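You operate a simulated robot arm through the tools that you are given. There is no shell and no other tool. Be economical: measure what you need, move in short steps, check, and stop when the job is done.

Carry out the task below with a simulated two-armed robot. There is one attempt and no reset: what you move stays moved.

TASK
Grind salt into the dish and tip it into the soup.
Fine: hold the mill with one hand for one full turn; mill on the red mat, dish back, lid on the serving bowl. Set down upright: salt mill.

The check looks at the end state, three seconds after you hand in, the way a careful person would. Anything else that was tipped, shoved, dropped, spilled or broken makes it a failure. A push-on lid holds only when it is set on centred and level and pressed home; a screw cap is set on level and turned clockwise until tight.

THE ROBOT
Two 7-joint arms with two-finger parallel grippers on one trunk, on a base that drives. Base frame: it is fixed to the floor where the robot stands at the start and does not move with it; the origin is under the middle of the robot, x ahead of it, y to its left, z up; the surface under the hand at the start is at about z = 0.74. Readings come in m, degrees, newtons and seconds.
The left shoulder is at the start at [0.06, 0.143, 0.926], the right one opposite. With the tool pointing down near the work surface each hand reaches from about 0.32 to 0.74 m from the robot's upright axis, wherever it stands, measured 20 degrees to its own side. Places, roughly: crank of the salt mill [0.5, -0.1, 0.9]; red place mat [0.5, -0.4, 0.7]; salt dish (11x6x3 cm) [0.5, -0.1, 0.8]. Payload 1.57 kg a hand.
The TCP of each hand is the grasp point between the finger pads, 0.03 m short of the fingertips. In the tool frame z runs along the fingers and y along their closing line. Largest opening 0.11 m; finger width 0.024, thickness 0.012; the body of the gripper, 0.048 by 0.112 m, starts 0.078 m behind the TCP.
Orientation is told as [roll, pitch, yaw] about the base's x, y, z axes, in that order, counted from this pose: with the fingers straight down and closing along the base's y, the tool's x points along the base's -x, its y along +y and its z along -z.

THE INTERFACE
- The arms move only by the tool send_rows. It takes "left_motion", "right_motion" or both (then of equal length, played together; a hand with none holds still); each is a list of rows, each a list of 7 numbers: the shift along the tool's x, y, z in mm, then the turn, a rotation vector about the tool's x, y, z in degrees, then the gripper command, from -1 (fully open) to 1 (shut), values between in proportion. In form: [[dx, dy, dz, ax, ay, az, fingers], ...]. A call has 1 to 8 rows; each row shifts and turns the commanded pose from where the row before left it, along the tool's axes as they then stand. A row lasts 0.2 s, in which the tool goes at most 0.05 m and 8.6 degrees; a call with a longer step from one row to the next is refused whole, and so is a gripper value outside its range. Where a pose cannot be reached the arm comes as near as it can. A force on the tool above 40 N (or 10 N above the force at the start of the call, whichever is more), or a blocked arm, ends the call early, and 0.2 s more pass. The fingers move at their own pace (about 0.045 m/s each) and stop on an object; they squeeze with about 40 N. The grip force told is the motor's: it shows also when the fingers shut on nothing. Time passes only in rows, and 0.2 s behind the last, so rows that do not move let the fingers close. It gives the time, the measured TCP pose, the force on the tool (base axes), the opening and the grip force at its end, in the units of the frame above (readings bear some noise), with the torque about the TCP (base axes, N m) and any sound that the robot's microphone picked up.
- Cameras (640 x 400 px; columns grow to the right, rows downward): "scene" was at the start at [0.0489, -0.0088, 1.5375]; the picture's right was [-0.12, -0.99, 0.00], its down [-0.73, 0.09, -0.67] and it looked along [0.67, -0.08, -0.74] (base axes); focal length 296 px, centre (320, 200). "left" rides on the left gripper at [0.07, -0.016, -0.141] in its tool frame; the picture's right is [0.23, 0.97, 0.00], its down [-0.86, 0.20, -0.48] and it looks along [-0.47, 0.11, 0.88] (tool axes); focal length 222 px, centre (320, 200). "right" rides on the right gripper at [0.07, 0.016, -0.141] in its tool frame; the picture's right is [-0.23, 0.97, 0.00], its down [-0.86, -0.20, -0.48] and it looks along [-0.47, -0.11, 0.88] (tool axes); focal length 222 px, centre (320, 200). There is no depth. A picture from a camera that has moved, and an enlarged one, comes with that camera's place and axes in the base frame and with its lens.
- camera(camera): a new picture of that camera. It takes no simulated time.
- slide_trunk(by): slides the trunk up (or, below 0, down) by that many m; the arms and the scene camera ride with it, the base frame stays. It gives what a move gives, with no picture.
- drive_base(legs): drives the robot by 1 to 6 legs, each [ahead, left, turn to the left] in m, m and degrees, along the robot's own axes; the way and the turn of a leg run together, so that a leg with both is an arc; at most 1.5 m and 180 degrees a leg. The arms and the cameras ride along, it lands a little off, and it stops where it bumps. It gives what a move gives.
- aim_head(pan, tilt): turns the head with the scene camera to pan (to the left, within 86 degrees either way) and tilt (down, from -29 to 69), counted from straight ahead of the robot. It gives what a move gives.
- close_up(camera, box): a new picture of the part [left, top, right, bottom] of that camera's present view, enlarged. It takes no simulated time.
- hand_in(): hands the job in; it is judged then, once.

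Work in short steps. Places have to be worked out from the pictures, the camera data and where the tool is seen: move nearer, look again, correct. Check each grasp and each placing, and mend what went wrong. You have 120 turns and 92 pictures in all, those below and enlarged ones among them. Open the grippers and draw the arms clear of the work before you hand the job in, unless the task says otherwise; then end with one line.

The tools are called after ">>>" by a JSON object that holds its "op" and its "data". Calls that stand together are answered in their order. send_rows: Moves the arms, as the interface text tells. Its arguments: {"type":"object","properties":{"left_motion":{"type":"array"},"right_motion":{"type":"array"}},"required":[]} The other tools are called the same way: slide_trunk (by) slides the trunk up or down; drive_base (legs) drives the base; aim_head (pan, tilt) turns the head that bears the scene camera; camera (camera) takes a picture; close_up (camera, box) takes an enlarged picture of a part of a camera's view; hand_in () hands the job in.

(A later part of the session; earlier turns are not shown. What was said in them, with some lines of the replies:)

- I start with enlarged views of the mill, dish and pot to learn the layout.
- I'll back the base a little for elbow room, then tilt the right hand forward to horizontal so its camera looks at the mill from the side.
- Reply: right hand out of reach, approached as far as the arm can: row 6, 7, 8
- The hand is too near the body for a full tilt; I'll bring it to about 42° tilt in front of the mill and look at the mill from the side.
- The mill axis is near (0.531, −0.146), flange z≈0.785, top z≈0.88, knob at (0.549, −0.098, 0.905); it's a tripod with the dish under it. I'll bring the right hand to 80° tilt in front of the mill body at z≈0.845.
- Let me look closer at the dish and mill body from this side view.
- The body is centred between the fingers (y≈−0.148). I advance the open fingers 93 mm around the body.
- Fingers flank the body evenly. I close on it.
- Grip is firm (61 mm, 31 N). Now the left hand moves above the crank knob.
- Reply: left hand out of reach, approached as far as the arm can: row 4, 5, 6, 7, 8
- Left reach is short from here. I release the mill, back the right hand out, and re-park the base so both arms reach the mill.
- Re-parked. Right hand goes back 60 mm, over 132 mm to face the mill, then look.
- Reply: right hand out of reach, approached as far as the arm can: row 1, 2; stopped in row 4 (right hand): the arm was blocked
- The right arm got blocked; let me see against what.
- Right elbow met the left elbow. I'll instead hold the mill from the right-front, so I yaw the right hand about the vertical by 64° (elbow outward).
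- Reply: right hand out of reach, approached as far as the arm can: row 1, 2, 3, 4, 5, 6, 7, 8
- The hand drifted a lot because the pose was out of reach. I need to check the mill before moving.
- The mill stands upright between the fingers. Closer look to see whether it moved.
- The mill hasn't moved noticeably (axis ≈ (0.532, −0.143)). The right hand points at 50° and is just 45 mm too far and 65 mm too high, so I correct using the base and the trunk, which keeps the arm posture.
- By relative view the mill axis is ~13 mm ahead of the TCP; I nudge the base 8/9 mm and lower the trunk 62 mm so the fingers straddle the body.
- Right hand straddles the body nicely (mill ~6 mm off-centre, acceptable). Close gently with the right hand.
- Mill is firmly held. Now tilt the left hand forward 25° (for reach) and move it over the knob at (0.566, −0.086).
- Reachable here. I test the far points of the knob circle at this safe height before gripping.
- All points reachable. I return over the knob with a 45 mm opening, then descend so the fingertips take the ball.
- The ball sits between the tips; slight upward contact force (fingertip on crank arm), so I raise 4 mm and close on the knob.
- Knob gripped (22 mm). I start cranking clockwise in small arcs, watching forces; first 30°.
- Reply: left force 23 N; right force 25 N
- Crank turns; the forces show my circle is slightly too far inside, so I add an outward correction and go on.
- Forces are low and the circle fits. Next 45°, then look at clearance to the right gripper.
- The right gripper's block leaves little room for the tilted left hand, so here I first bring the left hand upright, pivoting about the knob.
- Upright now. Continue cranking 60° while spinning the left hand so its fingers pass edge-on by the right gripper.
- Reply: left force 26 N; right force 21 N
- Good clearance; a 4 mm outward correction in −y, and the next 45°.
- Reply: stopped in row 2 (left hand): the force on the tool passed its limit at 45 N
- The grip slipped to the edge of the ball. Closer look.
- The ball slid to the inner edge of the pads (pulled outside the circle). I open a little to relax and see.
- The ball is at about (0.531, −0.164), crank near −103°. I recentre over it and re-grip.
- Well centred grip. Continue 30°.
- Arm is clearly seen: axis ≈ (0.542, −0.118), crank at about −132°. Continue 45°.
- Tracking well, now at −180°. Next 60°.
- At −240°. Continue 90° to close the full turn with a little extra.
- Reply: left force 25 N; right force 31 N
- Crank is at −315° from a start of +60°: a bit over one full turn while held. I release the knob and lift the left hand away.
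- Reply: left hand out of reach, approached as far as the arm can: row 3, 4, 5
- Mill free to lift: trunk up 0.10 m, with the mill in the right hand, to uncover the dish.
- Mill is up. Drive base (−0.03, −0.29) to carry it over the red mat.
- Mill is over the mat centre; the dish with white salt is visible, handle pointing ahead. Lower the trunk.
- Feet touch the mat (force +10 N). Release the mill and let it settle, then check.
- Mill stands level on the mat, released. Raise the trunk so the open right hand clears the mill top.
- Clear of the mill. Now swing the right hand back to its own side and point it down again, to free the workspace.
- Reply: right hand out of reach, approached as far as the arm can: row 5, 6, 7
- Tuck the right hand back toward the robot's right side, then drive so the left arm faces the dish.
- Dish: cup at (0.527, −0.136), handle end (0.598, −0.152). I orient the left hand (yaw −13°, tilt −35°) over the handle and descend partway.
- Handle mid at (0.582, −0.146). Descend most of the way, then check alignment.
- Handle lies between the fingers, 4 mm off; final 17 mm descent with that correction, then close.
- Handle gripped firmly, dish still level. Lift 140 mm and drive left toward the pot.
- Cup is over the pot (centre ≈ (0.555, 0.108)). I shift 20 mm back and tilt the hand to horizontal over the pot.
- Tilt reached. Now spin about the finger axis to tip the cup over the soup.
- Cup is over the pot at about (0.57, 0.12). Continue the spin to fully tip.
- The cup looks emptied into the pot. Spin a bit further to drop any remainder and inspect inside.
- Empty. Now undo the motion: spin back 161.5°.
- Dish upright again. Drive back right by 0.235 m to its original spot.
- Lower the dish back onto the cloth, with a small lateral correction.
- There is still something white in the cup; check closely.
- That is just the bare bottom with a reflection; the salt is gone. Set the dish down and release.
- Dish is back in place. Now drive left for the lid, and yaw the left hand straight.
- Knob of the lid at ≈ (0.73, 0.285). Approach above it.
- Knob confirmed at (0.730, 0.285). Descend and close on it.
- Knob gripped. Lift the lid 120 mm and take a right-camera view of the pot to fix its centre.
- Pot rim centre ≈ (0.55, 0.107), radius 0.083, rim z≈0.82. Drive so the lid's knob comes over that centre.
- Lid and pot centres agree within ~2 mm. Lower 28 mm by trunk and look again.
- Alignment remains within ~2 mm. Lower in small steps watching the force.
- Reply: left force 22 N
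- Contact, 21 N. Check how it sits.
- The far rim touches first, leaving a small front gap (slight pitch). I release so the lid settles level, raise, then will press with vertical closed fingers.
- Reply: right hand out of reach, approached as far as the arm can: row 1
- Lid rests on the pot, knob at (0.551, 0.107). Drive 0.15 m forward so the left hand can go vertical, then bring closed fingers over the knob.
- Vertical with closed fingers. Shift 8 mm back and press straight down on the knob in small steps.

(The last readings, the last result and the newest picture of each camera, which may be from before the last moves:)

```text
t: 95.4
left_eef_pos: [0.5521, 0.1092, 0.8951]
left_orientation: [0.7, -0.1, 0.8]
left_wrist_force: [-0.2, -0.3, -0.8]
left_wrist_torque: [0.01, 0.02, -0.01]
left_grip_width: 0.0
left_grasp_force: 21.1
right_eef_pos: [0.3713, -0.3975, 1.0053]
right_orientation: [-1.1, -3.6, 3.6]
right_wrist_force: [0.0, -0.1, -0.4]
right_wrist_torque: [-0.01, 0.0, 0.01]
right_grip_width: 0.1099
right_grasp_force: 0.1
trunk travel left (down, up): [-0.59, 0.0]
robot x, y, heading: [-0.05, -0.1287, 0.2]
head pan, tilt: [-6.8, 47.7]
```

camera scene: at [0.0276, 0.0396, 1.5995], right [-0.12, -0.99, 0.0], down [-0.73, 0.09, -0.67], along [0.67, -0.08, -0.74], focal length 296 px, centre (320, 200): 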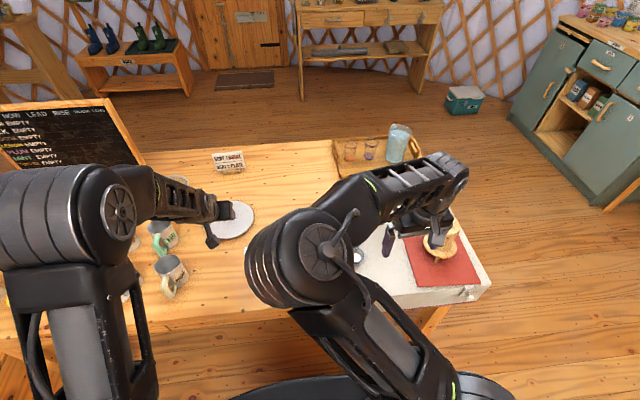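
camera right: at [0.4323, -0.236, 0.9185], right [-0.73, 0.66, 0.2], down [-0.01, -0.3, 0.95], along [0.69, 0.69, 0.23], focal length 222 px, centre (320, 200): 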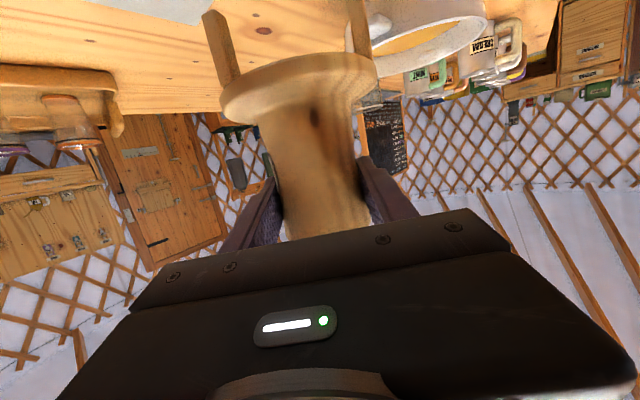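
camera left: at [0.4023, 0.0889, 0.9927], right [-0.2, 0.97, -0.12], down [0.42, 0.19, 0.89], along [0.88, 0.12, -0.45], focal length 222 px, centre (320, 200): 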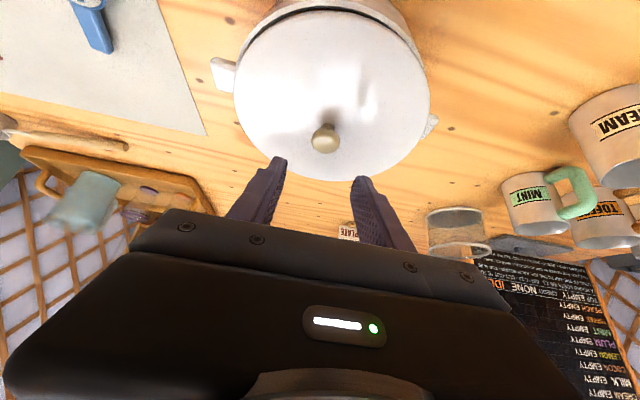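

No contact yet (tip at z≈0.865). Continue down in 3 mm steps; the force limit ends it.

>>> {"op": "send_rows", "data": {"left_motion": [[0, 0, 3, 0, 0, 0, 1], [0, 0, 3, 0, 0, 0, 1], [0, 0, 3, 0, 0, 0, 1], [0, 0, 3, 0, 0, 0, 1], [0, 0, 3, 0, 0, 0, 1], [0, 0, 3, 0, 0, 0, 1]]}}

```text
t: 96.5
left_eef_pos: [0.5517, 0.1095, 0.8905]
left_orientation: [0.7, -0.7, 0.8]
left_wrist_force: [-9.5, -0.2, 20.9]
left_wrist_torque: [0.06, 0.09, 0.08]
left_grip_width: 0.0002
left_grasp_force: 21.7
right_eef_pos: [0.3695, -0.3996, 1.0065]
right_orientation: [-1.1, -3.6, 3.5]
right_wrist_force: [-0.3, -0.1, 0.0]
right_wrist_torque: [-0.01, -0.01, 0.01]
right_grip_width: 0.1101
right_grasp_force: 0.0
trunk travel left (down, up): [-0.59, 0.0]
robot x, y, heading: [-0.049, -0.1243, 0.3]
head pan, tilt: [-6.8, 47.7]
stopped in row 5 (left hand): the force on the tool passed its limit at 44 N (the readings are from after the stop); the commanded pose is now the measured one
```

Pressed to 44 N. Look at how the lid sits.

>>> {"op": "close_up", "data": {"camera": "scene", "box": [170, 180, 290, 300]}}

```text
3.33 times, centred on (230, 240) of scene
camera zoom: at [-0.0035, -0.1358, 1.6027], right [-0.11, -0.99, 0.0], down [-0.73, 0.08, -0.67], along [0.67, -0.08, -0.74], focal length 986 px, centre (620, 67)
```

zoom: 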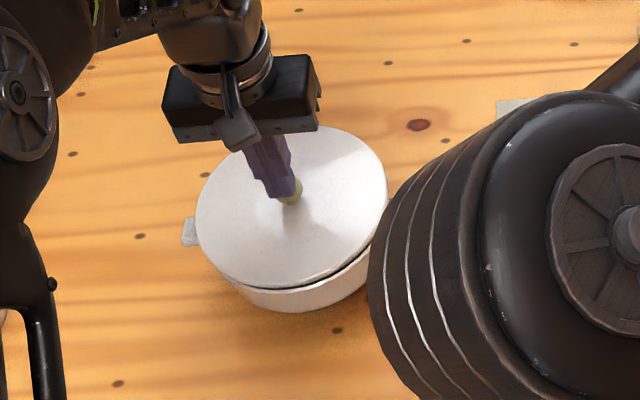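

There still seems a thin gap at the front. I lift off and bring the left camera beside the pot for a side view of the lid edge.

>>> {"op": "send_rows", "data": {"left_motion": [[0, 0, -30, 0, 0, 0, 1], [0, -25, -30, 0, 0, 0, 1], [0, -45, 0, 0, -8, 0, 1], [0, -45, 0, 0, -8, 0, 1], [0, -45, 0, 0, -8, 0, 1], [0, -10, 0, 0, -8, 0, 1], [17, 0, 25, 0, 0, 0, 1], [17, 0, 25, 0, 0, 0, 1]]}}

>>> {"op": "close_up", "data": {"camera": "left", "box": [340, 0, 600, 180]}}

```text
t: 98.3
left_eef_pos: [0.5637, -0.0523, 0.8995]
left_orientation: [-0.9, -33.7, 2.6]
left_wrist_force: [-0.4, 0.6, 0.2]
left_wrist_torque: [0.01, 0.0, 0.02]
left_grip_width: 0.0
left_grasp_force: 21.2
right_eef_pos: [0.3694, -0.4068, 1.0014]
right_orientation: [-1.2, -2.9, 2.4]
right_wrist_force: [-0.4, -0.3, -0.5]
right_wrist_torque: [-0.04, 0.02, -0.01]
right_grip_width: 0.1101
right_grasp_force: 0.0
trunk travel left (down, up): [-0.59, 0.0]
robot x, y, heading: [-0.0476, -0.1231, 0.2]
head pan, tilt: [-6.8, 47.7]
```

```text
2.22 times, centred on (470, 90) of left
camera zoom: at [0.4261, -0.0731, 0.9774], right [-0.22, 0.96, -0.14], down [0.44, 0.23, 0.87], along [0.87, 0.13, -0.47], focal length 494 px, centre (-13, 444)
```

zoom: 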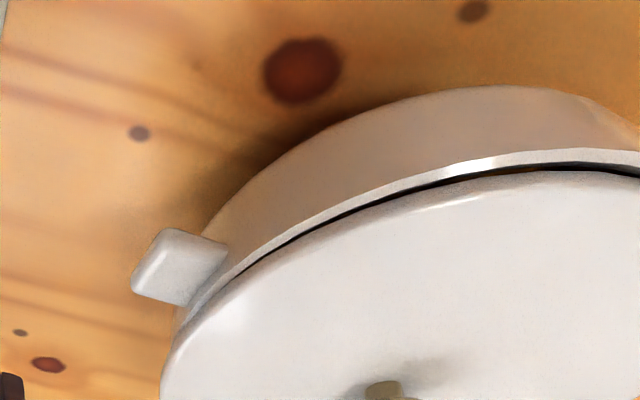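

Clear now: the near rim is exposed, so the lid sits about 7–8 mm too far (+x). I go back above the knob with open fingers to re-grip and shift it.

>>> {"op": "send_rows", "data": {"left_motion": [[-17, 0, -25, 0, 0, 0, 1], [-17, 0, -25, 0, 0, 0, 1], [0, 10, 0, 0, 8, 0, 1], [0, 45, 0, 0, 8, 0, 1], [0, 45, 0, 0, 8, 0, 0.5], [0, 45, 0, 0, 8, 0, 0], [0, 25, 0, 0, 0, 0, 0]]}}

```text
t: 99.9
left_eef_pos: [0.5561, 0.1119, 0.9481]
left_orientation: [0.7, -0.5, 0.9]
left_wrist_force: [-0.7, -0.2, -0.3]
left_wrist_torque: [0.0, -0.01, 0.0]
left_grip_width: 0.0549
left_grasp_force: 0.1
right_eef_pos: [0.371, -0.3992, 1.0046]
right_orientation: [-1.0, -3.5, 3.6]
right_wrist_force: [-0.9, -0.8, -0.3]
right_wrist_torque: [0.02, 0.02, -0.01]
right_grip_width: 0.11
right_grasp_force: 0.1
trunk travel left (down, up): [-0.59, 0.0]
robot x, y, heading: [-0.0485, -0.1261, 0.2]
head pan, tilt: [-6.8, 47.7]
```

Descend around the knob and grip.

>>> {"op": "send_rows", "data": {"left_motion": [[4, -4, 20, 0, 0, 0, 0], [0, 0, 25, 0, 0, 0, 0], [0, 0, 20, 0, 0, 0, 0], [0, 0, 10, 0, 0, 0, 0], [0, 0, 0, 0, 0, 0, 0.4], [0, 0, 0, 0, 0, 0, 1], [0, 0, 0, 0, 0, 0, 1]]}}

```text
t: 101.5
left_eef_pos: [0.5507, 0.1061, 0.8721]
left_orientation: [0.7, -0.5, 0.8]
left_wrist_force: [0.4, 1.0, -0.5]
left_wrist_torque: [0.01, -0.02, -0.01]
left_grip_width: 0.0251
left_grasp_force: 22.8
right_eef_pos: [0.37, -0.3985, 1.0048]
right_orientation: [-1.1, -3.5, 3.6]
right_wrist_force: [-0.3, -0.2, 0.3]
right_wrist_torque: [0.0, -0.04, 0.01]
right_grip_width: 0.1098
right_grasp_force: 0.0
trunk travel left (down, up): [-0.59, 0.0]
robot x, y, heading: [-0.0492, -0.1269, 0.4]
head pan, tilt: [-6.8, 47.7]
```

Knob gripped vertically. Lift 15 mm, shift 8 mm toward the robot, and take one look.

>>> {"op": "send_rows", "data": {"left_motion": [[0, 0, -8, 0, 0, 0, 1], [0, 0, -7, 0, 0, 0, 1], [8, 0, 0, 0, 0, 0, 1], [0, 0, 6, 0, 0, 0, 1], [0, 0, 4, 0, 0, 0, 1]]}}

>>> {"op": "close_up", "data": {"camera": "scene", "box": [170, 190, 290, 290]}}

```text
t: 102.7
left_eef_pos: [0.5426, 0.1051, 0.8776]
left_orientation: [0.7, -0.5, 0.8]
left_wrist_force: [-0.5, -0.7, -2.8]
left_wrist_torque: [0.02, 0.02, 0.01]
left_grip_width: 0.025
left_grasp_force: 36.5
right_eef_pos: [0.3718, -0.3987, 1.0043]
right_orientation: [-1.0, -3.6, 3.6]
right_wrist_force: [-0.3, 0.7, 0.1]
right_wrist_torque: [0.0, -0.01, -0.01]
right_grip_width: 0.1101
right_grasp_force: 0.1
trunk travel left (down, up): [-0.59, 0.0]
robot x, y, heading: [-0.0484, -0.1255, 0.2]
head pan, tilt: [-6.8, 47.7]
```

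```text
4.00 times, centred on (230, 240) of scene
camera zoom: at [0.0003, -0.1348, 1.6025], right [-0.11, -0.99, 0.0], down [-0.73, 0.08, -0.67], along [0.67, -0.08, -0.74], focal length 1183 px, centre (680, 40)
```

zoom: 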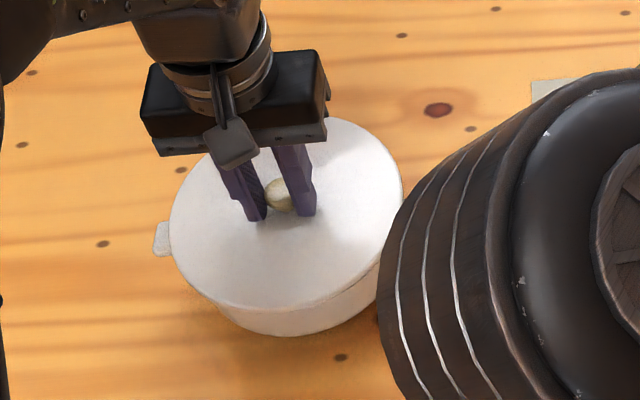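

The lid now covers the near rim. Lower and press with the grip until the force limit.

>>> {"op": "send_rows", "data": {"left_motion": [[0, 0, 2, 0, 0, 0, 1], [0, 0, 2, 0, 0, 0, 1], [0, 0, 2, 0, 0, 0, 1], [0, 0, 2, 0, 0, 0, 1]]}}

```text
t: 103.7
left_eef_pos: [0.5437, 0.1061, 0.8696]
left_orientation: [0.8, -0.6, 0.9]
left_wrist_force: [1.0, 2.5, 9.4]
left_wrist_torque: [0.01, 0.92, -0.06]
left_grip_width: 0.0251
left_grasp_force: 36.7
right_eef_pos: [0.3707, -0.3981, 1.004]
right_orientation: [-1.0, -3.5, 3.7]
right_wrist_force: [0.1, -0.8, 0.3]
right_wrist_torque: [0.0, 0.01, 0.0]
right_grip_width: 0.1099
right_grasp_force: 0.0
trunk travel left (down, up): [-0.59, 0.0]
robot x, y, heading: [-0.0471, -0.1241, 0.1]
head pan, tilt: [-6.8, 47.7]
```

Near side touches first (+torque). Release to let the lid settle, then press on the knob centre with closed fingers.

>>> {"op": "send_rows", "data": {"left_motion": [[0, 0, 0, 0, 0, 0, 0.6], [0, 0, 0, 0, 0, 0, 0.2], [0, 0, 0, 0, 0, 0, 0.2], [0, 0, -25, 0, 0, 0, 0.2], [0, 0, -20, 0, 0, 0, 1], [0, 0, 0, 0, 0, 0, 1], [0, 0, 0, 0, 0, 0, 1], [0, 0, 0, 0, 0, 0, 1]]}}

>>> {"op": "send_rows", "data": {"left_motion": [[0, 0, 12, 0, 0, 0, 1], [0, 0, 6, 0, 0, 0, 1], [0, 0, 3, 0, 0, 0, 1], [0, 0, 3, 0, 0, 0, 1], [0, 0, 3, 0, 0, 0, 1], [0, 0, 3, 0, 0, 0, 1], [0, 0, 3, 0, 0, 0, 1], [0, 0, 3, 0, 0, 0, 1]]}}

```text
t: 105.5
left_eef_pos: [0.5433, 0.1048, 0.9153]
left_orientation: [0.7, -0.6, 0.8]
left_wrist_force: [-0.6, -0.4, 0.1]
left_wrist_torque: [0.02, -0.01, 0.01]
left_grip_width: 0.0001
left_grasp_force: 21.2
right_eef_pos: [0.3704, -0.3986, 1.0046]
right_orientation: [-1.1, -3.5, 3.6]
right_wrist_force: [-0.1, -0.3, -0.9]
right_wrist_torque: [0.03, 0.01, 0.02]
right_grip_width: 0.11
right_grasp_force: 0.0
trunk travel left (down, up): [-0.59, 0.0]
robot x, y, heading: [-0.0519, -0.1259, 0.3]
head pan, tilt: [-6.8, 47.7]
```

```text
t: 107.3
left_eef_pos: [0.5448, 0.1064, 0.8855]
left_orientation: [0.8, -1.2, 0.9]
left_wrist_force: [-6.1, -0.1, 22.3]
left_wrist_torque: [-0.03, 0.29, 0.0]
left_grip_width: 0.0003
left_grasp_force: 20.8
right_eef_pos: [0.3711, -0.3992, 1.0051]
right_orientation: [-1.1, -3.6, 3.6]
right_wrist_force: [0.6, -0.3, 0.1]
right_wrist_torque: [-0.01, 0.05, -0.02]
right_grip_width: 0.11
right_grasp_force: 0.0
trunk travel left (down, up): [-0.59, 0.0]
robot x, y, heading: [-0.0487, -0.1259, 0.2]
head pan, tilt: [-6.8, 47.7]
stopped in row 8 (left hand): the force on the tool passed its limit at 44 N (the readings are from after the stop); the commanded pose is now the measured one
```

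The knob is 5 mm lower than before: the lid dropped home. Move away and check with the same side view.

>>> {"op": "send_rows", "data": {"left_motion": [[0, 0, -30, 0, 0, 0, 1], [0, -25, -35, 0, 0, 0, 1], [0, -45, 0, 0, -8, 0, 1], [0, -45, 0, 0, -8, 0, 1], [0, -45, 0, 0, -8, 0, 1], [0, -10, 0, 0, -8, 0, 1], [17, 0, 25, 0, 0, 0, 1], [17, 0, 25, 0, 0, 0, 1]]}}

>>> {"op": "close_up", "data": {"camera": "left", "box": [340, 0, 640, 200]}}

```text
t: 109.3
left_eef_pos: [0.5653, -0.0557, 0.9135]
left_orientation: [-2.8, -35.3, 4.4]
left_wrist_force: [0.0, 0.1, 0.2]
left_wrist_torque: [0.02, 0.01, 0.0]
left_grip_width: 0.0
left_grasp_force: 21.0
right_eef_pos: [0.3686, -0.4085, 1.0025]
right_orientation: [-1.2, -2.9, 2.2]
right_wrist_force: [-0.3, -0.3, 0.0]
right_wrist_torque: [0.0, -0.01, -0.01]
right_grip_width: 0.11
right_grasp_force: 0.1
trunk travel left (down, up): [-0.59, 0.0]
robot x, y, heading: [-0.0534, -0.1234, 0.2]
head pan, tilt: [-6.8, 47.7]
stopped in row 8 (left hand): the arm was blocked; the commanded pose is now the measured one
```

```text
2.00 times, centred on (490, 100) of left
camera zoom: at [0.4266, -0.0764, 0.9886], right [-0.23, 0.96, -0.17], down [0.41, 0.26, 0.88], along [0.88, 0.14, -0.45], focal length 444 px, centre (-20, 400)
```

zoom: 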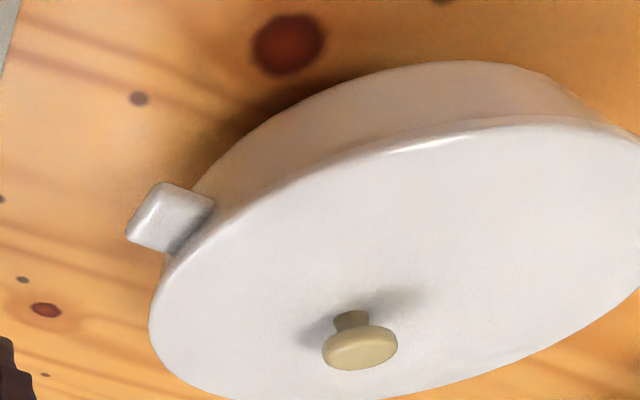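

The lid is flush all round. Open the left hand, raise it, and back the robot away.

>>> {"op": "send_rows", "data": {"left_motion": [[-20, 0, -28, 0, 0, 0, 0.5], [-20, 0, -28, 0, 0, 0, 0], [0, 0, 0, 0, 0, 0, -1], [0, 0, 0, 0, 0, 0, -1], [0, 0, 0, 0, 0, 0, -1]]}}

>>> {"op": "drive_base", "data": {"legs": [[-0.35, 0, 0]]}}

>>> {"op": "camera", "data": {"camera": "scene"}}

```text
t: 110.5
left_eef_pos: [0.5637, -0.0559, 0.9814]
left_orientation: [-2.9, -35.2, 4.4]
left_wrist_force: [0.2, 0.0, 0.3]
left_wrist_torque: [0.0, -0.01, 0.01]
left_grip_width: 0.1
left_grasp_force: 0.1
right_eef_pos: [0.369, -0.4081, 1.0018]
right_orientation: [-1.3, -2.9, 2.2]
right_wrist_force: [-0.9, 0.2, 0.2]
right_wrist_torque: [0.04, -0.02, 0.04]
right_grip_width: 0.11
right_grasp_force: 0.0
trunk travel left (down, up): [-0.59, 0.0]
robot x, y, heading: [-0.0463, -0.1244, 0.1]
head pan, tilt: [-6.8, 47.7]
```

```text
t: 112.8
left_eef_pos: [0.21, -0.0583, 0.9817]
left_orientation: [-2.8, -35.2, 4.2]
left_wrist_force: [0.0, 0.1, -0.6]
left_wrist_torque: [-0.02, -0.01, 0.02]
left_grip_width: 0.1101
left_grasp_force: 0.1
right_eef_pos: [0.0137, -0.4095, 1.0022]
right_orientation: [-1.3, -3.0, 2.0]
right_wrist_force: [-0.6, 0.6, -0.1]
right_wrist_torque: [0.0, 0.0, -0.01]
right_grip_width: 0.1098
right_grasp_force: 0.0
trunk travel left (down, up): [-0.59, 0.0]
robot x, y, heading: [-0.4003, -0.1266, 0.4]
head pan, tilt: [-6.8, 47.7]
```

```text
0 pictures are left
camera scene: at [-0.3534, -0.1363, 1.6025], right [-0.12, -0.99, 0.0], down [-0.73, 0.09, -0.67], along [0.67, -0.08, -0.74], focal length 296 px, centre (320, 200)
```

scene: 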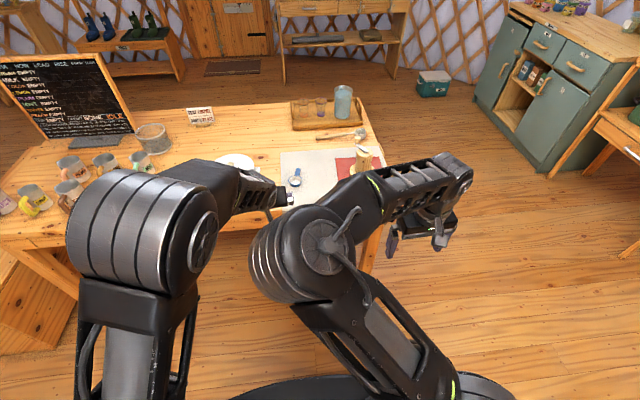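

The mill stands upright on the red mat, the dish is back on the cloth, the lid is on the pot, and both arms are clear of the work with grippers open. I hand in.

>>> {"op": "hand_in", "data": {}}

```text
The job is handed in.
```

I ground salt with one full crank turn while the mill was held, tipped it into the soup, put the lid on and pressed it down, stood the mill upright on the red mat and put the dish back where it was; the result of the check was not shown.
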